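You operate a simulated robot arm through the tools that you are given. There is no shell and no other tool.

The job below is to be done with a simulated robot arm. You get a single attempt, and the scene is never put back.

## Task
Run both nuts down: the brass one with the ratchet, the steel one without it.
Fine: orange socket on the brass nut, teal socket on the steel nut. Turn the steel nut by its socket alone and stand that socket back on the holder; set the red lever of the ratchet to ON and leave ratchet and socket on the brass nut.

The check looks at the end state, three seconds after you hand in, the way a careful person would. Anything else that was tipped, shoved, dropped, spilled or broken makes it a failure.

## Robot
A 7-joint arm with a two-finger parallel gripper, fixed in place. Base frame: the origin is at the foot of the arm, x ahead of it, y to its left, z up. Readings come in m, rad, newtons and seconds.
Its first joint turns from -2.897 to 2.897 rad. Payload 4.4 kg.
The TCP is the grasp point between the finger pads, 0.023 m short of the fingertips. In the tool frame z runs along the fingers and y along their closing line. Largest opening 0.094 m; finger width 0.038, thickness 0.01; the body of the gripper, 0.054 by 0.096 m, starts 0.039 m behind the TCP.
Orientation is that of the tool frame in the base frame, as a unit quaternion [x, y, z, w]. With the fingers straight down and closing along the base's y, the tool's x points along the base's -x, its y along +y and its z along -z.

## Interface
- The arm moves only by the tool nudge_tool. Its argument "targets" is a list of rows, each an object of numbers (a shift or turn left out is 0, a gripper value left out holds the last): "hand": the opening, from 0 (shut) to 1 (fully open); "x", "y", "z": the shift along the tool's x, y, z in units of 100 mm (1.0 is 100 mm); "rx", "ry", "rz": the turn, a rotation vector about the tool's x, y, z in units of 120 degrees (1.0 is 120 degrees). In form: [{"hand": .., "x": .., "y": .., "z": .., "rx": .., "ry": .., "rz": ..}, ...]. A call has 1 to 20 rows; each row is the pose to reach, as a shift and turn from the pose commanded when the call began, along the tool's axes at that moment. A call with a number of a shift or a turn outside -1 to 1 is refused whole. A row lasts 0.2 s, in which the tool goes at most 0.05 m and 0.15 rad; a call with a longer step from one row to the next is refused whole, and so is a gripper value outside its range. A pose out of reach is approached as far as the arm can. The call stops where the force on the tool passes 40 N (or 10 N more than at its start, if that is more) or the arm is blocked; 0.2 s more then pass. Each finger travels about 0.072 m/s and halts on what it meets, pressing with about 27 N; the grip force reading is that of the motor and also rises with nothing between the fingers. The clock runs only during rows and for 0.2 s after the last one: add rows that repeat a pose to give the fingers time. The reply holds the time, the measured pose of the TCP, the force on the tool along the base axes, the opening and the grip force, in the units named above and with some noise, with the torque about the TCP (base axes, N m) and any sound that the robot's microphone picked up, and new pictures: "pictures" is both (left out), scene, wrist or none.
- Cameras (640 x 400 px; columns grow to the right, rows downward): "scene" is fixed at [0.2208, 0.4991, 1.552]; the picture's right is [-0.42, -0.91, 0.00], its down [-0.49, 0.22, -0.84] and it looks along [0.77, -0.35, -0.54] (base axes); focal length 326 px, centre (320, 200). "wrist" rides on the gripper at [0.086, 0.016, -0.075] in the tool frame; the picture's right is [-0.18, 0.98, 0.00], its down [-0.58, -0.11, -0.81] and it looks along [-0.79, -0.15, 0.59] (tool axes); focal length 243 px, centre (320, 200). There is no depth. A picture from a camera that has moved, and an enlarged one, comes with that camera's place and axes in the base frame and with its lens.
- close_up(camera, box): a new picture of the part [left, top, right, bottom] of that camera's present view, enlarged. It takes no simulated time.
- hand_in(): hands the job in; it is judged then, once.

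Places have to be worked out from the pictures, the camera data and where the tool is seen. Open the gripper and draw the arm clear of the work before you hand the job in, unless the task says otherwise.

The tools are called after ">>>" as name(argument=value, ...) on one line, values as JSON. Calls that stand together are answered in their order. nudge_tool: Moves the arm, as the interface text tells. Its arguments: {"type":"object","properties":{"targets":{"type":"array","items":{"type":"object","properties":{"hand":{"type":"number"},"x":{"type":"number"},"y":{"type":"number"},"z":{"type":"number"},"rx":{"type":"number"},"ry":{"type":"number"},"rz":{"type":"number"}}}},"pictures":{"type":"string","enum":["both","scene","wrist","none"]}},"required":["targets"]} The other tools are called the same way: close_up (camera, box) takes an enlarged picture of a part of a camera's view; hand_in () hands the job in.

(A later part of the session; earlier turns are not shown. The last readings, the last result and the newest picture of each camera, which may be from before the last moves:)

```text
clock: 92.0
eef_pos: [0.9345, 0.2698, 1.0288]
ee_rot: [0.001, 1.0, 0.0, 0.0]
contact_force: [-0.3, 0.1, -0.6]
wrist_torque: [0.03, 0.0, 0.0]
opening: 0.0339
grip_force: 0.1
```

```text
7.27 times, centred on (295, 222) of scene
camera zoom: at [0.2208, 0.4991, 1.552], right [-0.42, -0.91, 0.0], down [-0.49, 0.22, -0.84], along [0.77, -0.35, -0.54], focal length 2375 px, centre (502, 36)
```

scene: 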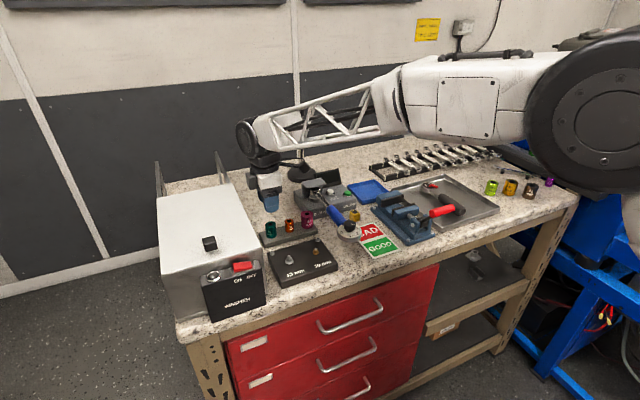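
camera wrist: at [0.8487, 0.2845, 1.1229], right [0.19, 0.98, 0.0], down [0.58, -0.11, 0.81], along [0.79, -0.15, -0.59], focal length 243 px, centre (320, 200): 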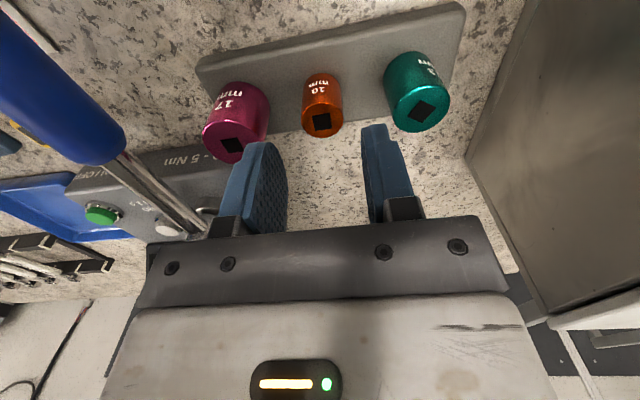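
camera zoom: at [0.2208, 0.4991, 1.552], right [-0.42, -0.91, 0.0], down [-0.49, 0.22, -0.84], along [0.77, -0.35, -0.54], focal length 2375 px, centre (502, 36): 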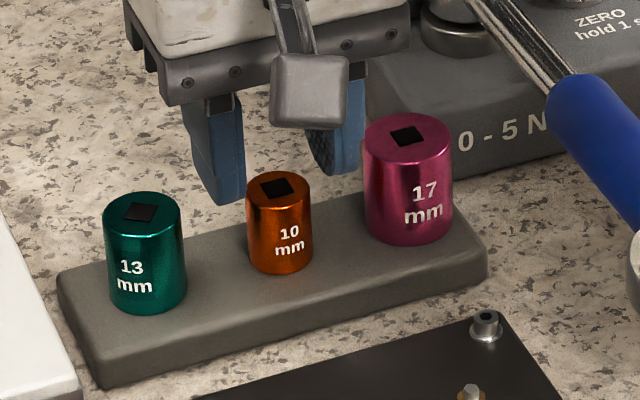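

The pink socket's edge would be only ~4 mm from the left finger in this heading, so I go up, turn −90° (fingers closing along x, free of neighbours) and descend that way.

>>> nudge_tool(targets=[{"z": -0.15, "hand": 0.4}, {"z": -0.2, "rz": -0.0667}, {"z": -0.2, "rz": -0.1333}, {"z": -0.2, "rz": -0.2}, {"z": -0.2, "rz": -0.2667}, {"z": -0.2, "rz": -0.3333}, {"z": -0.2, "rz": -0.4}, {"z": -0.2, "rz": -0.4667}, {"z": -0.2, "rz": -0.5333}, {"z": -0.2, "rz": -0.6}, {"z": -0.2, "rz": -0.6667}, {"z": -0.2, "rz": -0.7333}, {"z": -0.2, "rz": -0.75}, {"z": -0.1, "rz": -0.75}, {"z": 0.0, "rz": -0.75}, {"z": 0.0, "rz": -0.75}], pictures="none")

>>> close_up(camera="wrist", box=[240, 90, 400, 190])

>>> close_up(camera="scene", box=[260, 195, 330, 250])

```text
clock: 95.4
eef_pos: [0.9351, 0.2699, 1.0289]
ee_rot: [-0.706, 0.708, 0.001, 0.0]
contact_force: [0.2, -0.2, -0.2]
wrist_torque: [-0.02, -0.05, -0.02]
opening: 0.0374
grip_force: 0.1
```

```text
4.00 times, centred on (320, 140) of wrist
camera zoom: at [0.9201, 0.1822, 1.1028], right [-0.98, 0.19, 0.0], down [0.11, 0.58, 0.81], along [0.15, 0.79, -0.59], focal length 970 px, centre (320, 440)
```

zoom: 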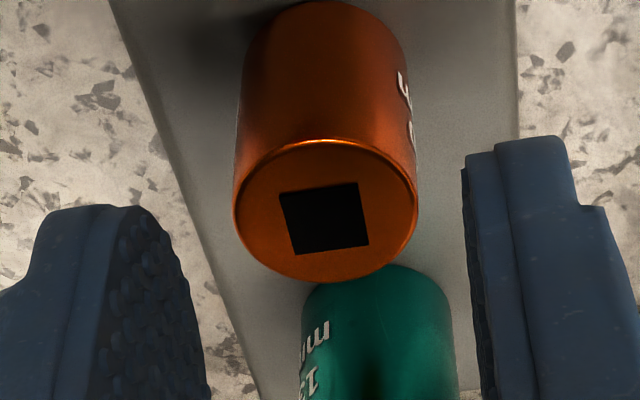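

```text
7.27 times, centred on (295, 222) of scene
camera zoom: at [0.2208, 0.4991, 1.552], right [-0.42, -0.91, 0.0], down [-0.49, 0.22, -0.84], along [0.77, -0.35, -0.54], focal length 2375 px, centre (502, 36)
```

zoom: 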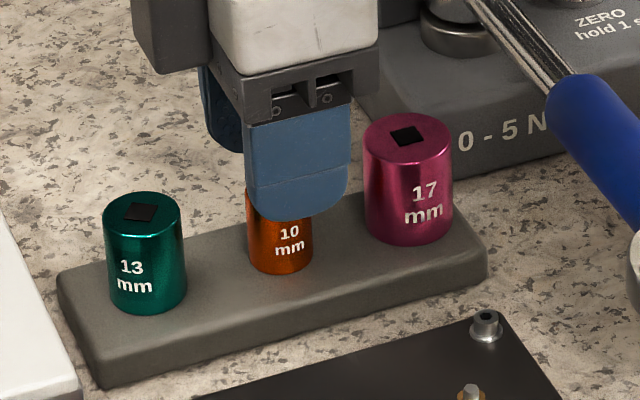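

Centred to about 0.5 mm; I trim, descend 25 mm and close on the orange socket.

>>> nudge_tool(targets=[{"y": 0.004, "z": 0.08}, {"y": 0.004, "z": 0.16}, {"y": 0.004, "z": 0.24}, {"y": 0.004, "z": 0.24}, {"y": 0.004, "z": 0.24, "hand": 0.2}, {"y": 0.004, "z": 0.24, "hand": 0.0}, {"y": 0.004, "z": 0.24, "hand": 0.0}], pictures="none")

>>> close_up(camera="wrist", box=[240, 90, 400, 210])

>>> nudge_tool(targets=[{"z": -0.05}, {"z": -0.15}, {"z": -0.35}, {"z": -0.55}, {"z": -0.8}, {"z": -0.8}], pictures="both")

>>> close_up(camera="wrist", box=[240, 60, 400, 210])

>>> close_up(camera="scene", box=[260, 195, 330, 250])

```text
clock: 97.0
eef_pos: [0.9334, 0.2695, 1.0057]
ee_rot: [-0.707, 0.707, -0.001, 0.001]
contact_force: [-0.9, 1.3, 2.4]
wrist_torque: [-0.01, 0.06, -0.03]
opening: 0.0249
grip_force: 26.9
```

```text
3.33 times, centred on (320, 150) of wrist
camera zoom: at [0.9191, 0.1828, 1.0786], right [-0.98, 0.19, 0.0], down [0.11, 0.58, 0.81], along [0.15, 0.79, -0.59], focal length 809 px, centre (320, 367)
```

zoom: 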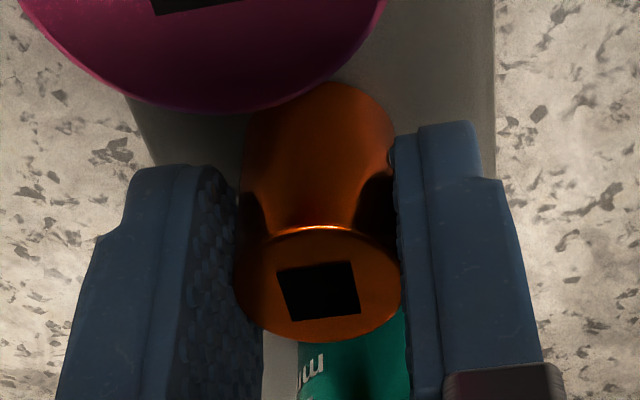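

```text
clock: 98.4
eef_pos: [0.9345, 0.2697, 1.0853]
ee_rot: [-0.706, 0.708, 0.0, 0.002]
contact_force: [0.6, 0.2, -0.5]
wrist_torque: [0.04, 0.0, -0.01]
opening: 0.0247
grip_force: 27.3
camera wrist: at [0.9186, 0.1825, 1.1589], right [-0.98, 0.19, 0.0], down [0.11, 0.58, 0.81], along [0.15, 0.79, -0.59], focal length 243 px, centre (320, 200)
```

scene: 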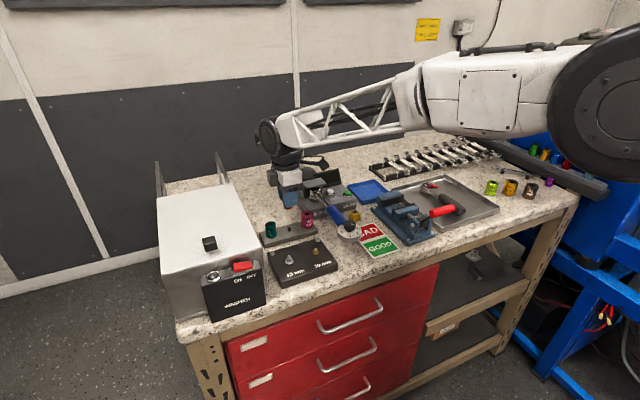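
wrist: 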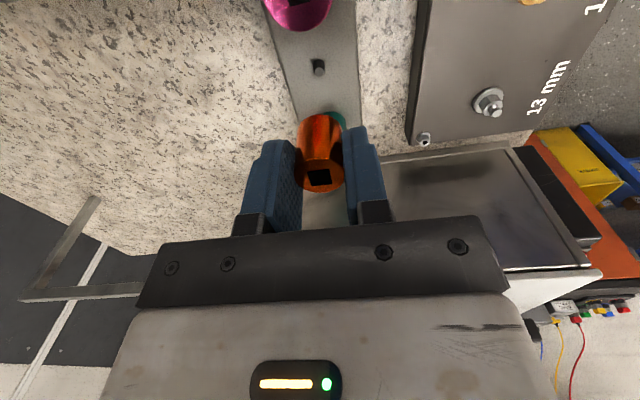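

```text
2.67 times, centred on (320, 135) of wrist
camera zoom: at [0.9186, 0.1825, 1.1589], right [-0.98, 0.19, 0.0], down [0.11, 0.58, 0.81], along [0.15, 0.79, -0.59], focal length 647 px, centre (320, 373)
```

zoom: 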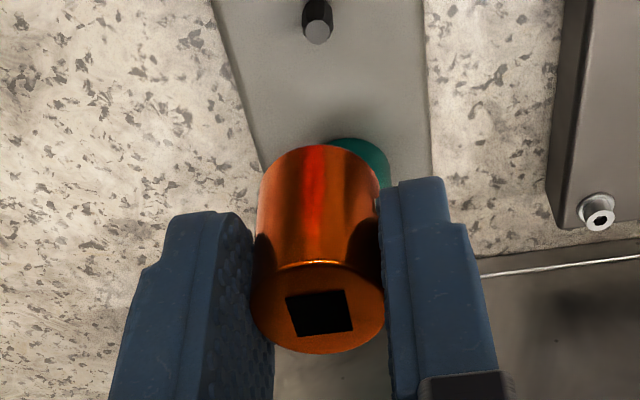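

```text
7.27 times, centred on (295, 222) of scene
camera zoom: at [0.2208, 0.4991, 1.552], right [-0.42, -0.91, 0.0], down [-0.49, 0.22, -0.84], along [0.77, -0.35, -0.54], focal length 2375 px, centre (502, 36)
```

zoom: 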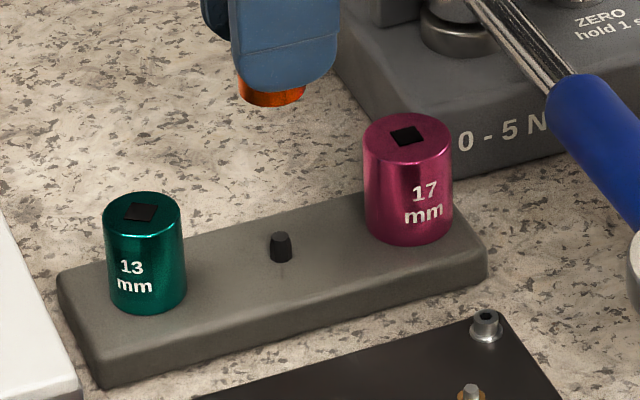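

The orange socket is up; pink untouched. I carry it over the brass nut (est. 0.800, 0.250).

>>> nudge_tool(targets=[{"x": 0.05, "y": 0.33, "z": -0.05}, {"x": 0.1, "y": 0.66, "z": -0.05}, {"x": 0.15, "y": 1.0, "z": -0.05}, {"x": 0.15, "y": 1.0, "z": -0.05}], pictures="none")

>>> nudge_tool(targets=[{"x": 0.02, "y": 0.18, "z": 0.0}, {"x": 0.05, "y": 0.345, "z": 0.1}, {"x": 0.05, "y": 0.345, "z": 0.1}, {"x": 0.05, "y": 0.345, "z": 0.1}], pictures="both")

>>> close_up(camera="wrist", box=[260, 50, 380, 210])

>>> close_up(camera="scene", box=[285, 210, 345, 265])

```text
clock: 99.4
eef_pos: [0.8348, 0.2559, 1.0891]
ee_rot: [-0.706, 0.708, 0.0, 0.002]
contact_force: [0.0, 0.0, -0.8]
wrist_torque: [-0.01, 0.02, -0.03]
opening: 0.0247
grip_force: 26.5
```

```text
clock: 100.4
eef_pos: [0.7995, 0.2516, 1.0804]
ee_rot: [-0.707, 0.707, 0.0, 0.001]
contact_force: [0.6, 0.6, -0.4]
wrist_torque: [0.05, -0.03, -0.01]
opening: 0.0247
grip_force: 27.1
camera wrist: at [0.7846, 0.1635, 1.154], right [-0.98, 0.19, 0.0], down [0.11, 0.58, 0.81], along [0.15, 0.79, -0.59], focal length 243 px, centre (320, 200)
```

scene: 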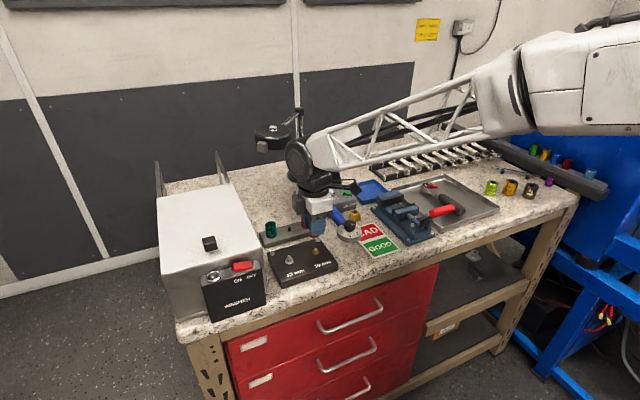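
wrist: 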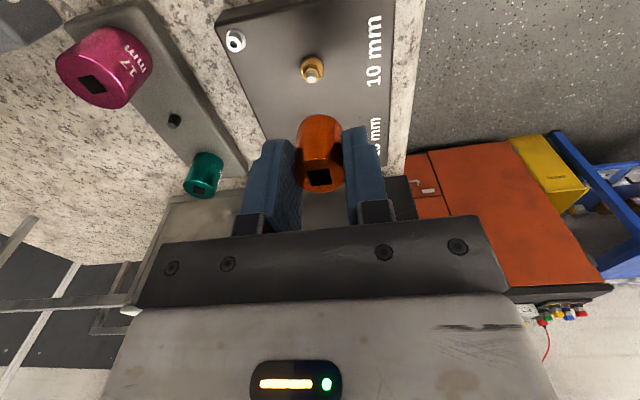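

```text
2.50 times, centred on (320, 130) of wrist
camera zoom: at [0.7846, 0.1635, 1.154], right [-0.98, 0.19, 0.0], down [0.11, 0.58, 0.81], along [0.15, 0.79, -0.59], focal length 606 px, centre (320, 375)
```

zoom: 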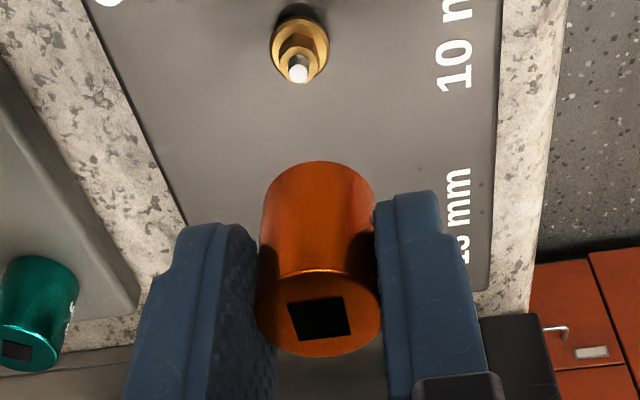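

```text
7.27 times, centred on (315, 238) of scene
camera zoom: at [0.2208, 0.4991, 1.552], right [-0.42, -0.91, 0.0], down [-0.49, 0.22, -0.84], along [0.77, -0.35, -0.54], focal length 2375 px, centre (356, -73)
```

zoom: 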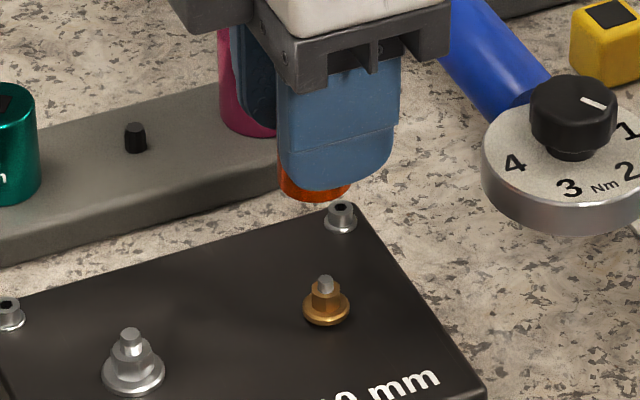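

In this view the nut is ~4.4 mm in +x and, from the scene view, ~6 mm in −y of the socket axis. I shift and then turn to heading A for an accurate y reading.

>>> nudge_tool(targets=[{"x": 0.063, "y": -0.044}, {"x": 0.063, "y": -0.044}, {"x": 0.063, "y": -0.044}], pictures="none")

>>> close_up(camera="wrist", box=[280, 50, 360, 110])

>>> nudge_tool(targets=[{"rz": 0.0667}, {"rz": 0.1333}, {"rz": 0.2}, {"rz": 0.2667}, {"rz": 0.3333}, {"rz": 0.4}, {"rz": 0.4667}, {"rz": 0.5333}, {"rz": 0.6}, {"rz": 0.6667}, {"rz": 0.7333}, {"rz": 0.75}, {"rz": 0.75}], pictures="none")

>>> close_up(camera="wrist", box=[280, 50, 360, 110])

>>> close_up(camera="scene", box=[285, 210, 345, 265])

```text
clock: 101.2
eef_pos: [0.8037, 0.2439, 1.08]
ee_rot: [-0.707, 0.707, -0.001, 0.0]
contact_force: [0.5, 0.3, -0.9]
wrist_torque: [-0.01, 0.01, 0.01]
opening: 0.0249
grip_force: 27.2
```

```text
6.67 times, centred on (320, 80) of wrist
camera zoom: at [0.7892, 0.157, 1.1539], right [-0.98, 0.19, 0.0], down [0.11, 0.58, 0.81], along [0.15, 0.79, -0.59], focal length 1618 px, centre (320, 1000)
```

zoom: 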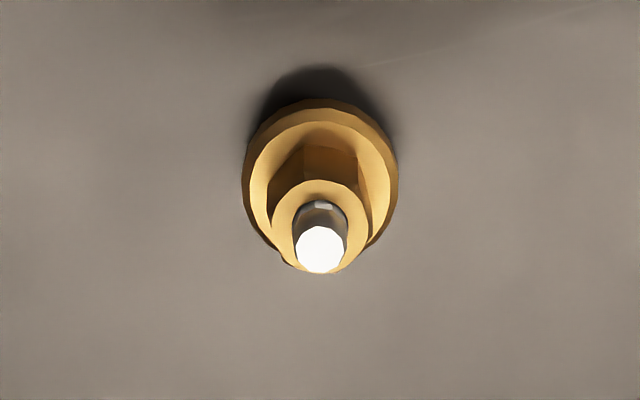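

```text
clock: 104.0
eef_pos: [0.8054, 0.2439, 1.0801]
ee_rot: [0.002, 1.0, 0.001, 0.0]
contact_force: [0.2, 0.1, 0.0]
wrist_torque: [0.02, 0.05, 0.01]
opening: 0.0248
grip_force: 26.9
```

```text
6.67 times, centred on (320, 80) of wrist
camera zoom: at [0.719, 0.2595, 1.1537], right [0.19, 0.98, 0.0], down [0.58, -0.11, 0.81], along [0.79, -0.15, -0.59], focal length 1618 px, centre (320, 1000)
```

zoom: 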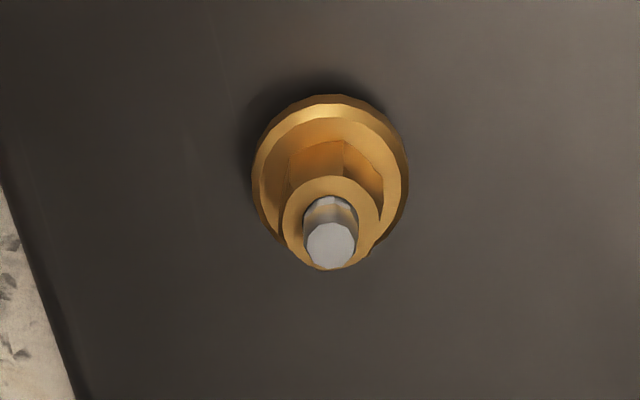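

```text
7.27 times, centred on (315, 238) of scene
camera zoom: at [0.2208, 0.4991, 1.552], right [-0.42, -0.91, 0.0], down [-0.49, 0.22, -0.84], along [0.77, -0.35, -0.54], focal length 2375 px, centre (356, -73)
```

zoom: 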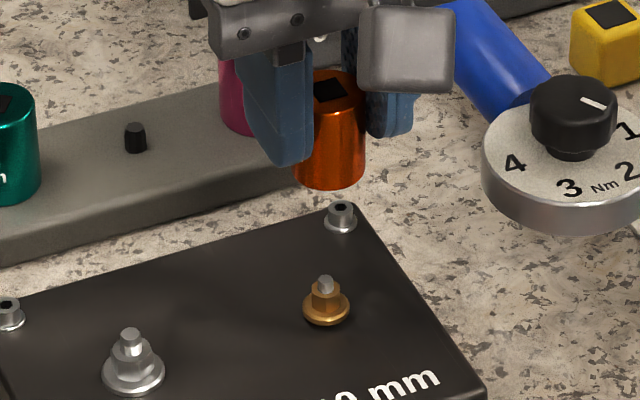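

Column readings at both headings put the nut (+0.3, +0.85) mm from the socket axis. I shift, turn −6.5° to match the nut's flats (as deduced from the label), and lower to just above the stud.

>>> nudge_tool(targets=[{"x": -0.003, "y": 0.0085, "rz": -0.054}, {"x": -0.003, "y": 0.0085, "z": 0.15, "rz": -0.054}, {"x": -0.003, "y": 0.0085, "z": 0.3, "rz": -0.054}, {"x": -0.003, "y": 0.0085, "z": 0.36, "rz": -0.054}, {"x": -0.003, "y": 0.0085, "z": 0.36, "rz": -0.054}], pictures="none")

>>> close_up(camera="wrist", box=[280, 70, 360, 130])

>>> close_up(camera="scene", box=[290, 220, 340, 260])

```text
clock: 105.2
eef_pos: [0.8045, 0.2453, 1.0443]
ee_rot: [-0.056, 0.998, 0.001, 0.001]
contact_force: [0.0, 0.1, -1.3]
wrist_torque: [-0.02, 0.02, -0.01]
opening: 0.025
grip_force: 27.2
```

```text
6.67 times, centred on (320, 100) of wrist
camera zoom: at [0.7182, 0.2504, 1.1177], right [0.07, 1.0, 0.0], down [0.59, -0.04, 0.81], along [0.8, -0.06, -0.59], focal length 1618 px, centre (320, 867)
```

zoom: 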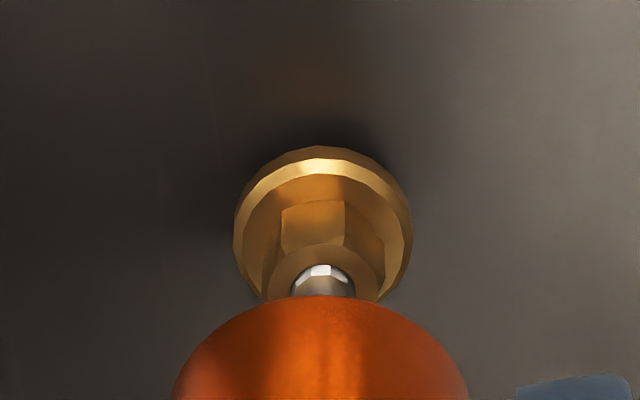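

```text
10.00 times, centred on (315, 240) of scene
camera zoom: at [0.2208, 0.4991, 1.552], right [-0.42, -0.91, 0.0], down [-0.49, 0.22, -0.84], along [0.77, -0.35, -0.54], focal length 3265 px, centre (370, -200)
```

zoom: 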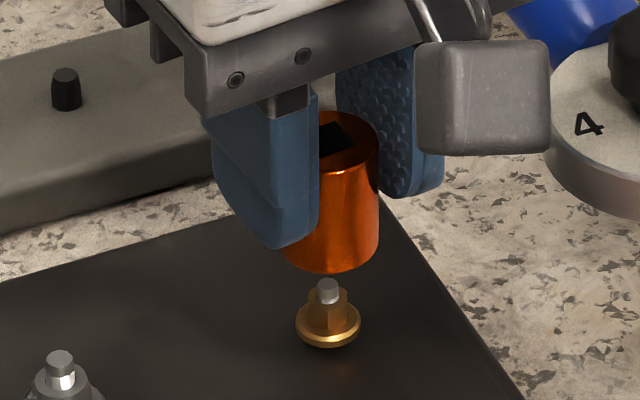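

Alignment looks good (within ~0.5 mm). I trim +0.5 mm in x, +0.2 mm in y and lower in small steps, watching the force.

>>> nudge_tool(targets=[{"x": -0.005, "y": 0.002, "z": 0.02}, {"x": -0.005, "y": 0.002, "z": 0.04}, {"x": -0.005, "y": 0.002, "z": 0.06}, {"x": -0.005, "y": 0.002, "z": 0.08}, {"x": -0.005, "y": 0.002, "z": 0.1}, {"x": -0.005, "y": 0.002, "z": 0.1}], pictures="none")

>>> close_up(camera="wrist", box=[280, 70, 360, 130])

>>> close_up(camera="scene", box=[290, 220, 340, 260])

```text
clock: 106.6
eef_pos: [0.8062, 0.2434, 1.0323]
ee_rot: [-0.057, 0.998, 0.0, 0.002]
contact_force: [0.8, -0.1, -0.3]
wrist_torque: [-0.01, -0.01, 0.01]
opening: 0.0248
grip_force: 26.9
```

```text
6.67 times, centred on (320, 100) of wrist
camera zoom: at [0.7185, 0.2506, 1.1074], right [0.07, 1.0, 0.0], down [0.59, -0.04, 0.81], along [0.8, -0.06, -0.59], focal length 1618 px, centre (320, 867)
```

zoom: 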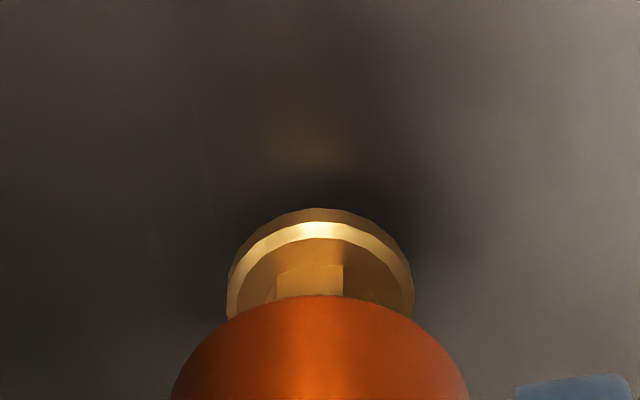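

```text
10.00 times, centred on (315, 240) of scene
camera zoom: at [0.2208, 0.4991, 1.552], right [-0.42, -0.91, 0.0], down [-0.49, 0.22, -0.84], along [0.77, -0.35, -0.54], focal length 3265 px, centre (370, -200)
```

zoom: 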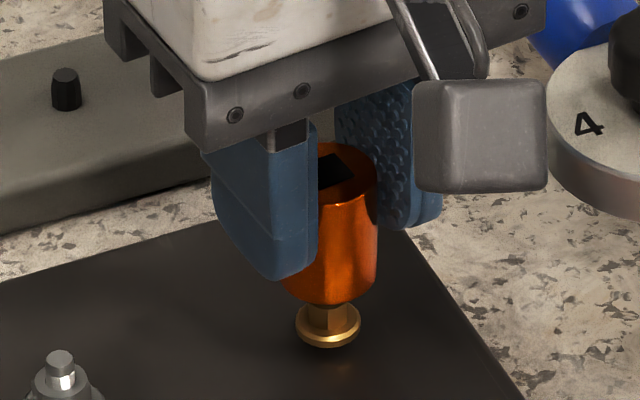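

Well centred in both views, no contact. I keep lowering in 1 mm steps.

>>> nudge_tool(targets=[{"z": 0.01}, {"z": 0.02}, {"z": 0.03}, {"z": 0.04}, {"z": 0.05}, {"z": 0.05}], pictures="none")

>>> close_up(camera="wrist", box=[280, 70, 360, 130])

>>> close_up(camera="scene", box=[295, 230, 335, 260])

```text
clock: 108.0
eef_pos: [0.8066, 0.2455, 1.0297]
ee_rot: [-0.056, 0.998, 0.001, 0.001]
contact_force: [-1.2, 0.2, -0.7]
wrist_torque: [0.01, 0.02, 0.0]
opening: 0.0249
grip_force: 26.9
```

```text
6.67 times, centred on (320, 100) of wrist
camera zoom: at [0.7188, 0.2507, 1.1024], right [0.07, 1.0, 0.0], down [0.59, -0.04, 0.81], along [0.8, -0.06, -0.59], focal length 1618 px, centre (320, 867)
```

zoom: 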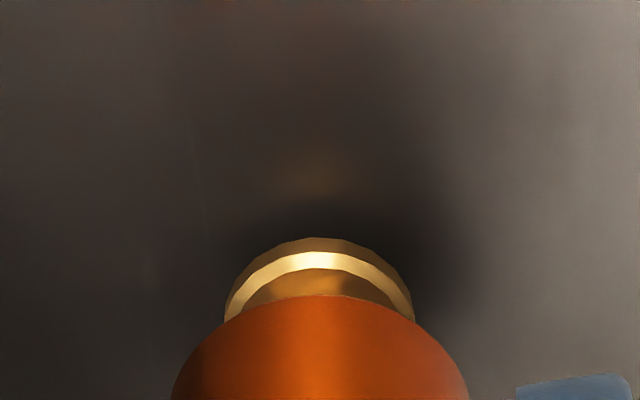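

```text
13.33 times, centred on (315, 245) of scene
camera zoom: at [0.2208, 0.4991, 1.552], right [-0.42, -0.91, 0.0], down [-0.49, 0.22, -0.84], along [0.77, -0.35, -0.54], focal length 4354 px, centre (387, -400)
```

zoom: 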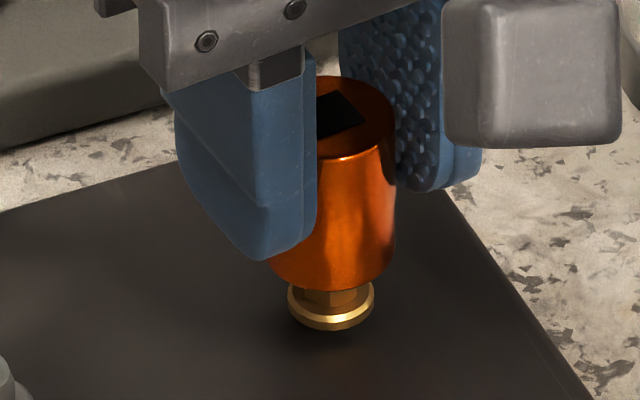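

Still free. Lowering further in 1 mm steps until contact.

>>> nudge_tool(targets=[{"z": 0.01}, {"z": 0.02}, {"z": 0.03}, {"z": 0.03}], pictures="none")

>>> close_up(camera="scene", box=[295, 230, 335, 260])

>>> close_up(camera="wrist", box=[280, 70, 360, 130])

```text
clock: 109.0
eef_pos: [0.8061, 0.2439, 1.0258]
ee_rot: [-0.056, 0.998, 0.001, 0.0]
contact_force: [0.2, -0.6, -0.9]
wrist_torque: [0.01, -0.03, -0.01]
opening: 0.0248
grip_force: 26.8
```

```text
13.33 times, centred on (315, 245) of scene
camera zoom: at [0.2208, 0.4991, 1.552], right [-0.42, -0.91, 0.0], down [-0.49, 0.22, -0.84], along [0.77, -0.35, -0.54], focal length 4354 px, centre (387, -400)
```

zoom: 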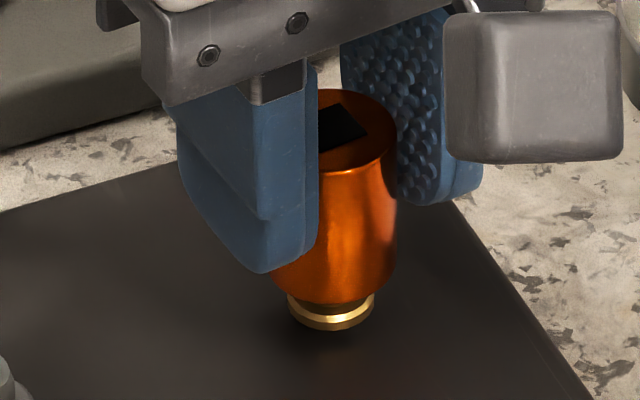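

```text
6.67 times, centred on (320, 100) of wrist
camera zoom: at [0.7185, 0.2505, 1.0994], right [0.07, 1.0, 0.0], down [0.59, -0.04, 0.81], along [0.8, -0.06, -0.59], focal length 1618 px, centre (320, 867)
```

zoom: 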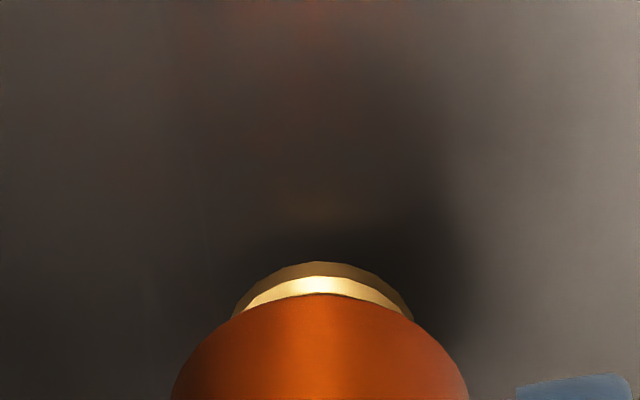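

No contact yet; continuing down.

>>> nudge_tool(targets=[{"z": 0.01}, {"z": 0.02}, {"z": 0.03}, {"z": 0.03}], pictures="none")

>>> close_up(camera="scene", box=[295, 230, 335, 260])

>>> close_up(camera="wrist", box=[280, 70, 360, 130])

```text
clock: 110.0
eef_pos: [0.8055, 0.2452, 1.023]
ee_rot: [-0.056, 0.998, 0.001, 0.001]
contact_force: [-0.2, 0.3, -0.1]
wrist_torque: [0.01, 0.03, 0.02]
opening: 0.0248
grip_force: 27.0
```

```text
13.33 times, centred on (315, 245) of scene
camera zoom: at [0.2208, 0.4991, 1.552], right [-0.42, -0.91, 0.0], down [-0.49, 0.22, -0.84], along [0.77, -0.35, -0.54], focal length 4354 px, centre (387, -400)
```

zoom: 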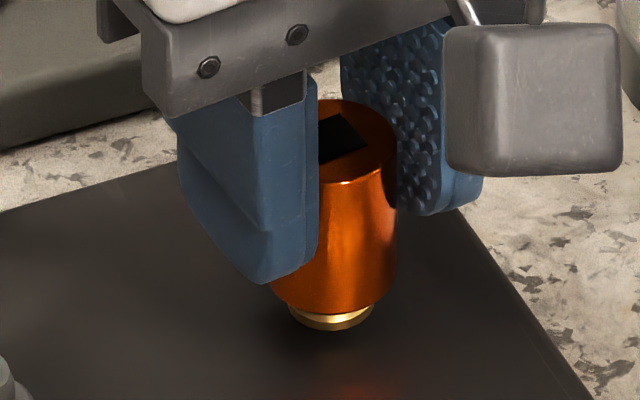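

```text
6.67 times, centred on (320, 100) of wrist
camera zoom: at [0.7188, 0.2504, 1.0966], right [0.07, 1.0, 0.0], down [0.59, -0.04, 0.81], along [0.8, -0.06, -0.59], focal length 1618 px, centre (320, 867)
```

zoom: 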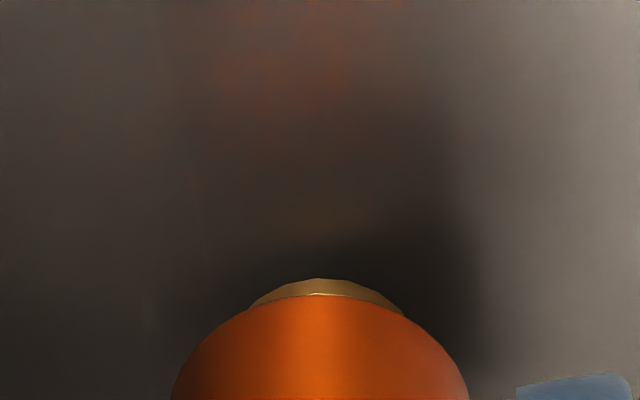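

No contact still, the hex is evidently sliding in. Continuing 1 mm at a time.

>>> nudge_tool(targets=[{"z": 0.007}, {"z": 0.014}, {"z": 0.021}, {"z": 0.028}, {"z": 0.028}], pictures="none")

>>> close_up(camera="scene", box=[295, 230, 335, 260])

>>> close_up(camera="wrist", box=[280, 70, 360, 130])

```text
clock: 111.2
eef_pos: [0.8062, 0.2456, 1.0198]
ee_rot: [-0.056, 0.998, 0.002, 0.001]
contact_force: [-8.3, -3.8, 17.5]
wrist_torque: [-0.11, 0.27, 0.02]
opening: 0.0248
grip_force: 27.1
```

```text
13.33 times, centred on (315, 245) of scene
camera zoom: at [0.2208, 0.4991, 1.552], right [-0.42, -0.91, 0.0], down [-0.49, 0.22, -0.84], along [0.77, -0.35, -0.54], focal length 4354 px, centre (387, -400)
```

zoom: 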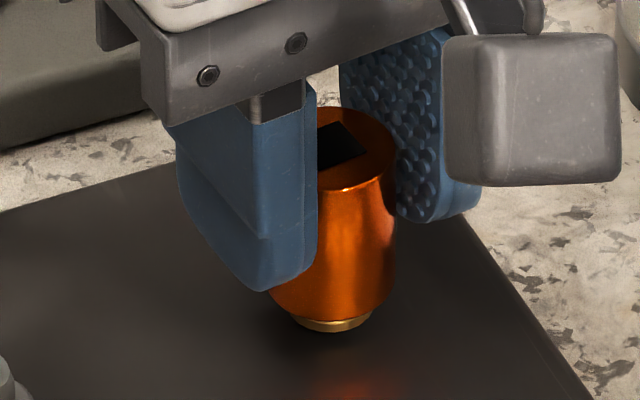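

```text
6.67 times, centred on (320, 100) of wrist
camera zoom: at [0.7189, 0.2505, 1.0946], right [0.07, 1.0, 0.0], down [0.59, -0.05, 0.81], along [0.81, -0.06, -0.59], focal length 1618 px, centre (320, 867)
```

zoom: 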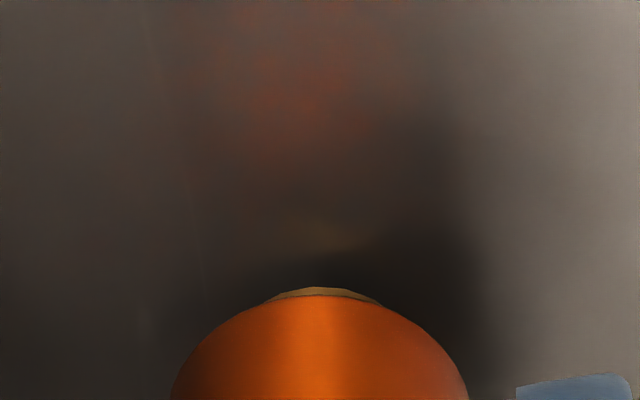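

Contact at TCP z≈1.020 with side load toward −x. I ease off, shift (−0.5, −0.2) mm, press lightly again and turn slowly clockwise to let it drop.

>>> nudge_tool(targets=[{"z": -0.012}, {"x": 0.005, "y": -0.0015, "z": -0.012}, {"x": 0.005, "y": -0.0015, "z": -0.002}, {"x": 0.005, "y": -0.0015, "z": -0.002}], pictures="none")

>>> nudge_tool(targets=[{"rz": 0.03}, {"rz": 0.06}, {"rz": 0.09}, {"rz": 0.12}, {"rz": 0.12}], pictures="none")

>>> close_up(camera="scene", box=[295, 230, 335, 260])

>>> close_up(camera="wrist", box=[280, 70, 360, 130])

```text
clock: 112.2
eef_pos: [0.8071, 0.2444, 1.0206]
ee_rot: [-0.056, 0.998, 0.002, 0.002]
contact_force: [14.8, 0.2, 15.2]
wrist_torque: [0.03, -0.5, -0.01]
opening: 0.0246
grip_force: 27.4
```

```text
clock: 113.4
eef_pos: [0.8061, 0.2454, 1.0206]
ee_rot: [0.071, 0.997, 0.002, 0.001]
contact_force: [14.1, -2.1, 15.0]
wrist_torque: [-0.05, -0.39, -0.06]
opening: 0.0247
grip_force: 26.2
```

```text
13.33 times, centred on (315, 245) of scene
camera zoom: at [0.2208, 0.4991, 1.552], right [-0.42, -0.91, 0.0], down [-0.49, 0.22, -0.84], along [0.77, -0.35, -0.54], focal length 4354 px, centre (387, -400)
```

zoom: 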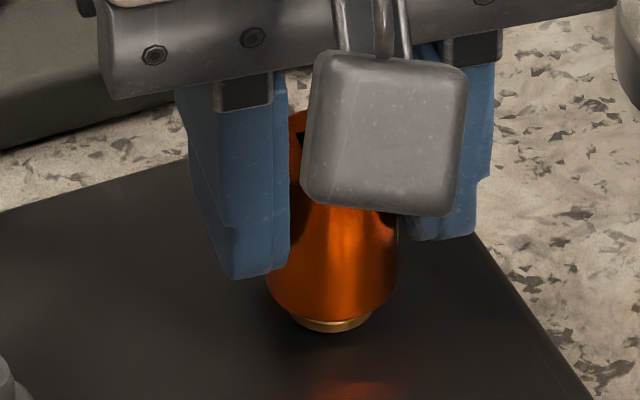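

```text
6.67 times, centred on (320, 100) of wrist
camera zoom: at [0.7228, 0.272, 1.0944], right [0.32, 0.95, 0.0], down [0.56, -0.19, 0.81], along [0.76, -0.26, -0.59], focal length 1618 px, centre (320, 867)
```

zoom: 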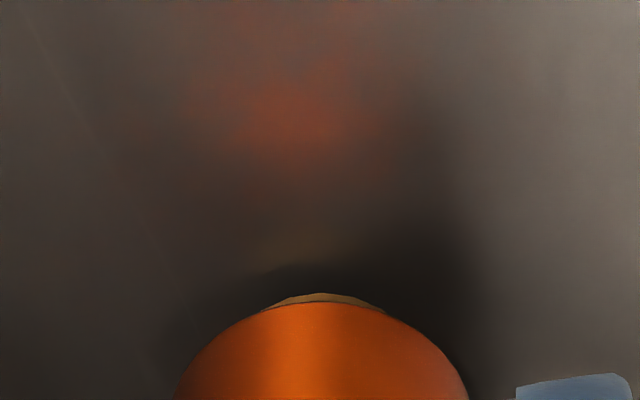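

The side stiffness is high (force flipped from −8 to +14 N within 0.5 mm), so the hex is engaged with a tight fit. I relieve the side load by +0.32 mm in x, then open the fingers so the socket can settle on its own.

>>> nudge_tool(targets=[{"x": -0.0032, "y": 0.0005, "z": -0.004}, {"x": -0.0032, "y": 0.0005, "z": -0.004}, {"x": -0.0032, "y": 0.0005, "z": -0.004}], pictures="none")

>>> nudge_tool(targets=[{"hand": 0.32}, {"hand": 0.38}, {"hand": 0.38}, {"hand": 0.38}], pictures="wrist")

>>> close_up(camera="scene", box=[295, 230, 335, 260])

>>> close_up(camera="wrist", box=[280, 80, 360, 200])

```text
clock: 114.2
eef_pos: [0.8055, 0.244, 1.0202]
ee_rot: [0.069, 0.998, 0.001, 0.0]
contact_force: [3.9, -4.4, 11.8]
wrist_torque: [-0.12, 0.0, -0.05]
opening: 0.0249
grip_force: 27.4
```

```text
clock: 115.2
eef_pos: [0.8051, 0.2444, 1.0205]
ee_rot: [0.071, 0.998, 0.0, 0.001]
contact_force: [-0.3, -0.1, 0.0]
wrist_torque: [0.0, -0.01, 0.03]
opening: 0.0357
grip_force: 0.1
camera wrist: at [0.7231, 0.2721, 1.0946], right [0.32, 0.95, 0.0], down [0.56, -0.19, 0.81], along [0.76, -0.26, -0.59], focal length 243 px, centre (320, 200)
```

wrist: 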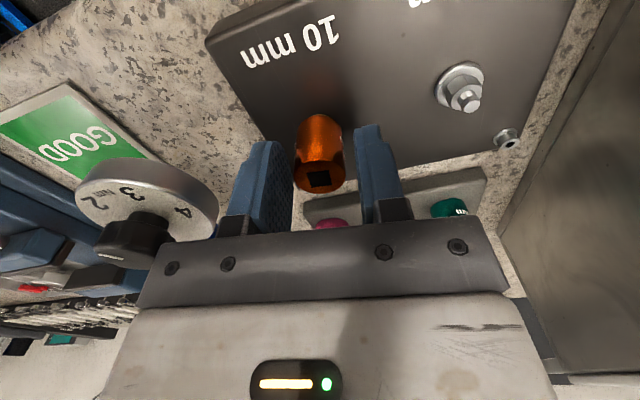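

```text
13.33 times, centred on (315, 245) of scene
camera zoom: at [0.2208, 0.4991, 1.552], right [-0.42, -0.91, 0.0], down [-0.49, 0.22, -0.84], along [0.77, -0.35, -0.54], focal length 4354 px, centre (387, -400)
```

zoom: 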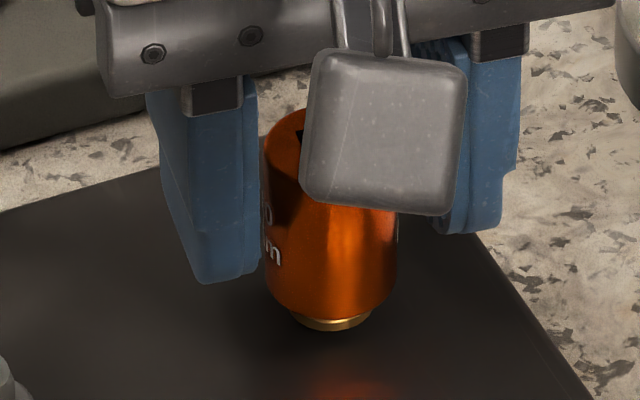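

```text
3.33 times, centred on (320, 140) of wrist
camera zoom: at [0.7231, 0.2721, 1.0946], right [0.32, 0.95, 0.0], down [0.56, -0.19, 0.81], along [0.76, -0.26, -0.59], focal length 809 px, centre (320, 400)
```

zoom: 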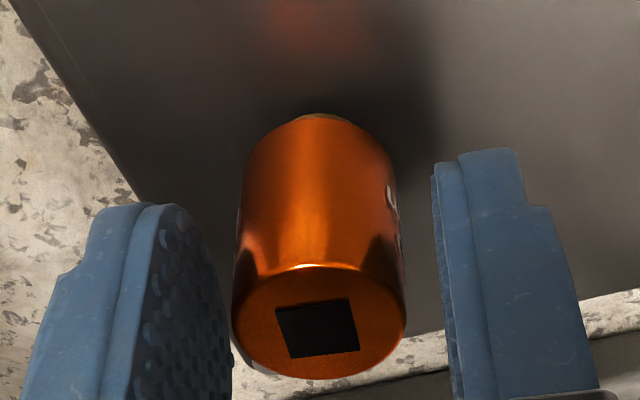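

The socket stands on the nut but is still ~3 mm short of the flange, so its hex isn't lined up yet. I grip without pressing, turn 15° clockwise, release, and see if it drops.

>>> nudge_tool(targets=[{"y": -0.002, "z": -0.01}, {"y": -0.002, "z": -0.01, "hand": 0.0}, {"y": -0.002, "z": -0.01, "hand": 0.0}, {"y": -0.002, "z": -0.01, "rz": 0.0625}, {"y": -0.002, "z": -0.01, "rz": 0.125}, {"y": -0.002, "z": -0.01, "rz": 0.125}, {"y": -0.002, "z": -0.01, "rz": 0.125, "hand": 0.32}, {"y": -0.002, "z": -0.01, "rz": 0.125, "hand": 0.38}, {"y": -0.002, "z": -0.01, "rz": 0.125, "hand": 0.38}], pictures="none")

>>> close_up(camera="scene", box=[295, 230, 335, 260])

>>> close_up(camera="wrist", box=[280, 80, 360, 200])

```text
clock: 117.2
eef_pos: [0.8051, 0.2462, 1.021]
ee_rot: [0.2, 0.98, 0.001, 0.001]
contact_force: [0.1, -0.1, 0.1]
wrist_torque: [0.01, 0.02, -0.03]
opening: 0.0355
grip_force: 0.1
```

```text
13.33 times, centred on (315, 245) of scene
camera zoom: at [0.2208, 0.4991, 1.552], right [-0.42, -0.91, 0.0], down [-0.49, 0.22, -0.84], along [0.77, -0.35, -0.54], focal length 4354 px, centre (387, -400)
```

zoom: 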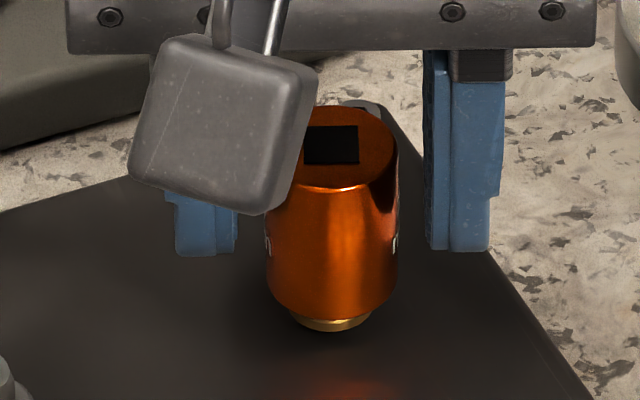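

```text
3.33 times, centred on (320, 140) of wrist
camera zoom: at [0.733, 0.2925, 1.0957], right [0.55, 0.83, 0.0], down [0.49, -0.33, 0.81], along [0.67, -0.45, -0.59], focal length 809 px, centre (320, 400)
```

zoom: 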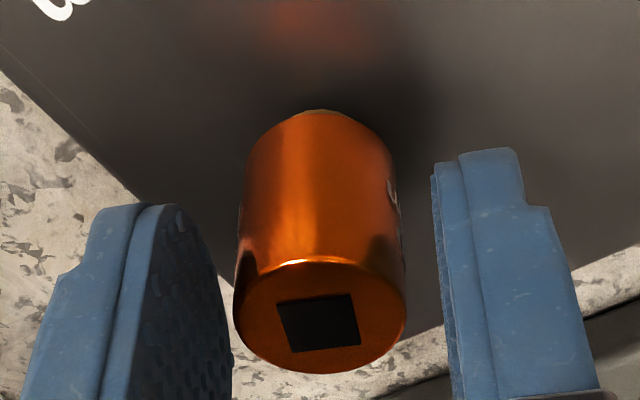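

No drop yet; another 15° the same way.

>>> nudge_tool(targets=[{"hand": 0.0}, {"hand": 0.0}, {"rz": 0.0625}, {"rz": 0.125}, {"rz": 0.125}, {"rz": 0.125, "hand": 0.32}, {"rz": 0.125, "hand": 0.38}, {"rz": 0.125, "hand": 0.38}], pictures="none")

>>> close_up(camera="scene", box=[295, 230, 335, 260])

>>> close_up(camera="wrist", box=[280, 80, 360, 200])

```text
clock: 119.0
eef_pos: [0.8048, 0.2449, 1.0223]
ee_rot: [0.325, 0.946, 0.0, -0.001]
contact_force: [0.2, -0.2, 0.1]
wrist_torque: [0.02, 0.02, -0.01]
opening: 0.0357
grip_force: 0.1
```

```text
13.33 times, centred on (315, 245) of scene
camera zoom: at [0.2208, 0.4991, 1.552], right [-0.42, -0.91, 0.0], down [-0.49, 0.22, -0.84], along [0.77, -0.35, -0.54], focal length 4354 px, centre (387, -400)
```

zoom: 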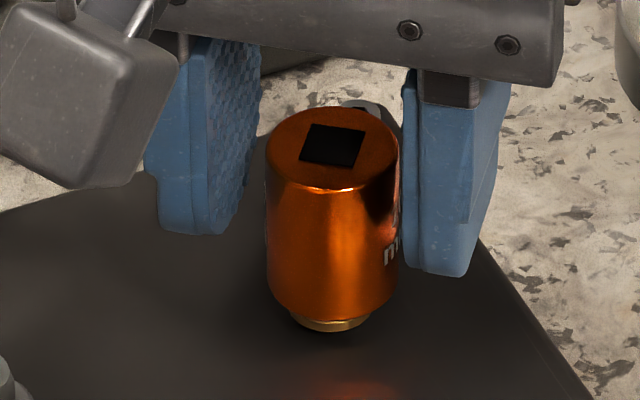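

```text
3.33 times, centred on (320, 140) of wrist
camera zoom: at [0.7481, 0.31, 1.0956], right [0.75, 0.66, 0.0], down [0.39, -0.45, 0.81], along [0.53, -0.6, -0.59], focal length 809 px, centre (320, 400)
```

zoom: 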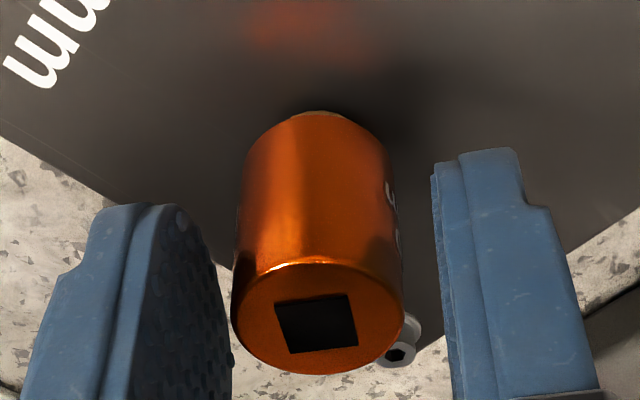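

I zoom in to measure the remaining gap between socket mouth and flange.

>>> close_up(camera="scene", box=[303, 236, 327, 258])

>>> close_up(camera="wrist", box=[290, 95, 350, 130])

```text
16.00 times, centred on (315, 247) of scene
camera zoom: at [0.2208, 0.4991, 1.552], right [-0.42, -0.91, 0.0], down [-0.49, 0.22, -0.84], along [0.77, -0.35, -0.54], focal length 5224 px, centre (400, -552)
```

zoom: 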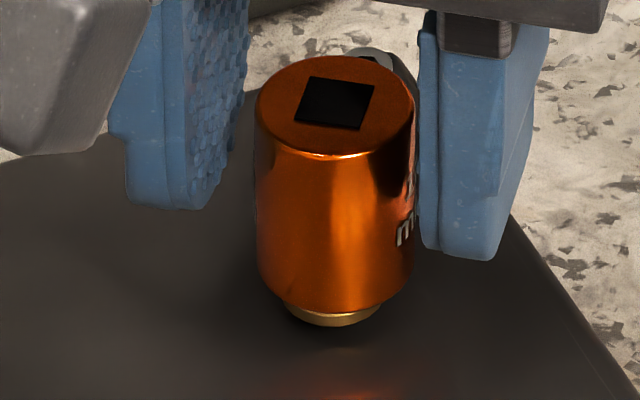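

```text
10.67 times, centred on (320, 112) of wrist
camera zoom: at [0.7481, 0.31, 1.0956], right [0.75, 0.66, 0.0], down [0.39, -0.45, 0.81], along [0.53, -0.6, -0.59], focal length 2588 px, centre (320, 1133)
```

zoom: 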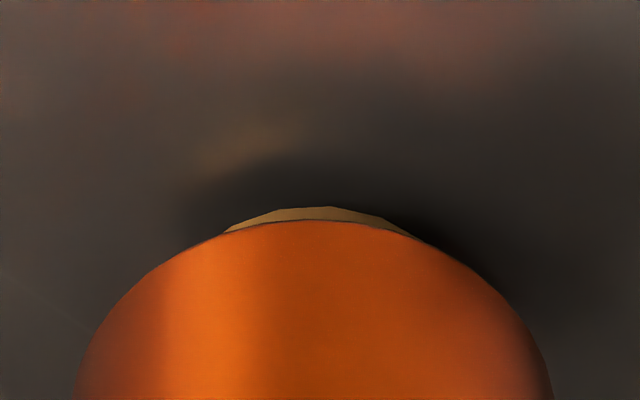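

The socket appears to be caught on the nut's chamfer with the flats not lined up (the free nut just turns along). I grip, lift 2.5 mm, turn 4° while clear, and lower again to feel whether it goes in.

>>> nudge_tool(targets=[{"hand": 0.0}, {"hand": 0.0}, {"z": -0.025}, {"z": -0.025, "rz": 0.033}, {"z": -0.025, "rz": 0.033}, {"z": -0.01, "rz": 0.033}, {"z": 0.0, "rz": 0.033}, {"z": 0.007, "rz": 0.033}, {"z": 0.007, "rz": 0.033}], pictures="none")

>>> nudge_tool(targets=[{"z": -0.032}, {"z": -0.032, "rz": 0.033}, {"z": -0.032, "rz": 0.033}, {"z": -0.016, "rz": 0.033}, {"z": -0.006, "rz": 0.033}, {"z": 0.0, "rz": 0.033}, {"z": 0.0, "rz": 0.033}], pictures="none")

>>> nudge_tool(targets=[{"z": -0.032}, {"z": -0.032, "rz": 0.033}, {"z": -0.032, "rz": 0.033}, {"z": -0.016, "rz": 0.033}, {"z": -0.006, "rz": 0.033}, {"z": 0.0, "rz": 0.033}, {"z": 0.0, "rz": 0.033}], pictures="none")

```text
clock: 121.0
eef_pos: [0.8046, 0.2444, 1.0215]
ee_rot: [0.358, 0.934, 0.001, 0.0]
contact_force: [-0.2, -0.8, 0.2]
wrist_torque: [-0.01, 0.02, 0.0]
opening: 0.0246
grip_force: 27.2
```

```text
clock: 122.6
eef_pos: [0.8059, 0.2454, 1.0223]
ee_rot: [0.39, 0.921, 0.001, 0.0]
contact_force: [-0.2, -0.1, -0.3]
wrist_torque: [-0.02, 0.01, 0.01]
opening: 0.0248
grip_force: 27.3
```

```text
clock: 124.2
eef_pos: [0.8049, 0.2447, 1.021]
ee_rot: [0.422, 0.907, 0.002, 0.001]
contact_force: [0.8, 0.1, -0.7]
wrist_torque: [-0.01, -0.04, 0.01]
opening: 0.0241
grip_force: 26.6
```

No force at 0.7 mm deeper in any of these. I lower further in 0.5 mm steps to find where contact now occurs.

>>> nudge_tool(targets=[{"z": 0.005}, {"z": 0.01}, {"z": 0.01}], pictures="none")

>>> nudge_tool(targets=[{"z": 0.005}, {"z": 0.01}, {"z": 0.01}], pictures="none")

>>> close_up(camera="scene", box=[303, 236, 327, 258])

```text
clock: 125.0
eef_pos: [0.8062, 0.2446, 1.0201]
ee_rot: [0.422, 0.907, 0.0, 0.0]
contact_force: [-1.4, 2.5, 6.1]
wrist_torque: [0.08, 0.03, -0.03]
opening: 0.025
grip_force: 27.0
```

```text
clock: 125.8
eef_pos: [0.8055, 0.2448, 1.0196]
ee_rot: [0.422, 0.907, 0.001, 0.0]
contact_force: [-0.8, 2.1, 21.2]
wrist_torque: [0.05, 0.07, -0.02]
opening: 0.0247
grip_force: 27.1
```

```text
16.00 times, centred on (315, 247) of scene
camera zoom: at [0.2208, 0.4991, 1.552], right [-0.42, -0.91, 0.0], down [-0.49, 0.22, -0.84], along [0.77, -0.35, -0.54], focal length 5224 px, centre (400, -552)
```

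zoom: 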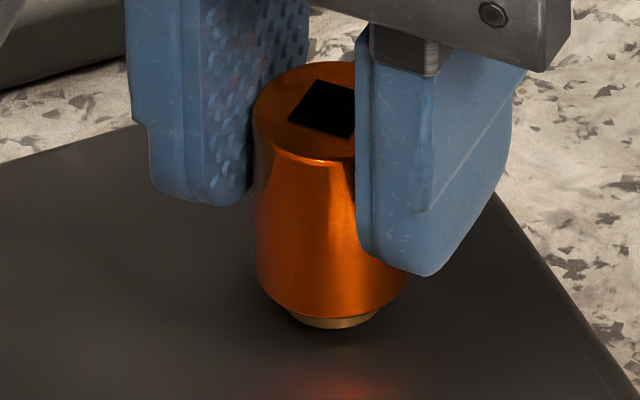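

Contact is still at z≈1.0207, so it's still blocked at this angle. I keep scanning: lift, turn 5°, lower to the same depth, read the force.

>>> nudge_tool(targets=[{"z": -0.035}, {"z": -0.035, "rz": 0.042}, {"z": -0.035, "rz": 0.042}, {"z": -0.02, "rz": 0.042}, {"z": -0.008, "rz": 0.042}, {"z": -0.003, "rz": 0.042}, {"z": -0.003, "rz": 0.042}], pictures="none")

>>> nudge_tool(targets=[{"z": -0.032}, {"z": -0.032, "rz": 0.042}, {"z": -0.032, "rz": 0.042}, {"z": -0.017, "rz": 0.042}, {"z": -0.005, "rz": 0.042}, {"z": 0.0, "rz": 0.042}, {"z": 0.0, "rz": 0.042}], pictures="none")

>>> nudge_tool(targets=[{"z": -0.032}, {"z": -0.032, "rz": 0.042}, {"z": -0.032, "rz": 0.042}, {"z": -0.017, "rz": 0.042}, {"z": -0.005, "rz": 0.042}, {"z": 0.0, "rz": 0.042}, {"z": 0.0, "rz": 0.042}], pictures="none")

>>> nudge_tool(targets=[{"z": -0.032}, {"z": -0.032, "rz": 0.042}, {"z": -0.032, "rz": 0.042}, {"z": -0.017, "rz": 0.042}, {"z": -0.005, "rz": 0.042}, {"z": 0.0, "rz": 0.042}, {"z": 0.0, "rz": 0.042}], pictures="none")

```text
clock: 127.4
eef_pos: [0.8043, 0.244, 1.0199]
ee_rot: [0.461, 0.887, 0.0, 0.001]
contact_force: [-5.8, -0.4, 7.0]
wrist_torque: [0.04, 0.2, -0.03]
opening: 0.0247
grip_force: 26.9
```

```text
clock: 129.0
eef_pos: [0.8059, 0.2443, 1.0192]
ee_rot: [0.5, 0.866, 0.001, 0.001]
contact_force: [-2.0, -2.3, 4.1]
wrist_torque: [-0.1, 0.07, -0.03]
opening: 0.0248
grip_force: 26.9
```

```text
clock: 130.6
eef_pos: [0.8053, 0.2447, 1.0202]
ee_rot: [0.537, 0.844, 0.0, 0.001]
contact_force: [-1.4, -0.1, 2.7]
wrist_torque: [-0.01, 0.04, 0.06]
opening: 0.025
grip_force: 26.6
```

```text
clock: 132.2
eef_pos: [0.8046, 0.244, 1.0197]
ee_rot: [0.574, 0.819, 0.001, 0.001]
contact_force: [-1.4, -2.8, 4.9]
wrist_torque: [-0.09, -0.03, -0.02]
opening: 0.0247
grip_force: 26.6
```

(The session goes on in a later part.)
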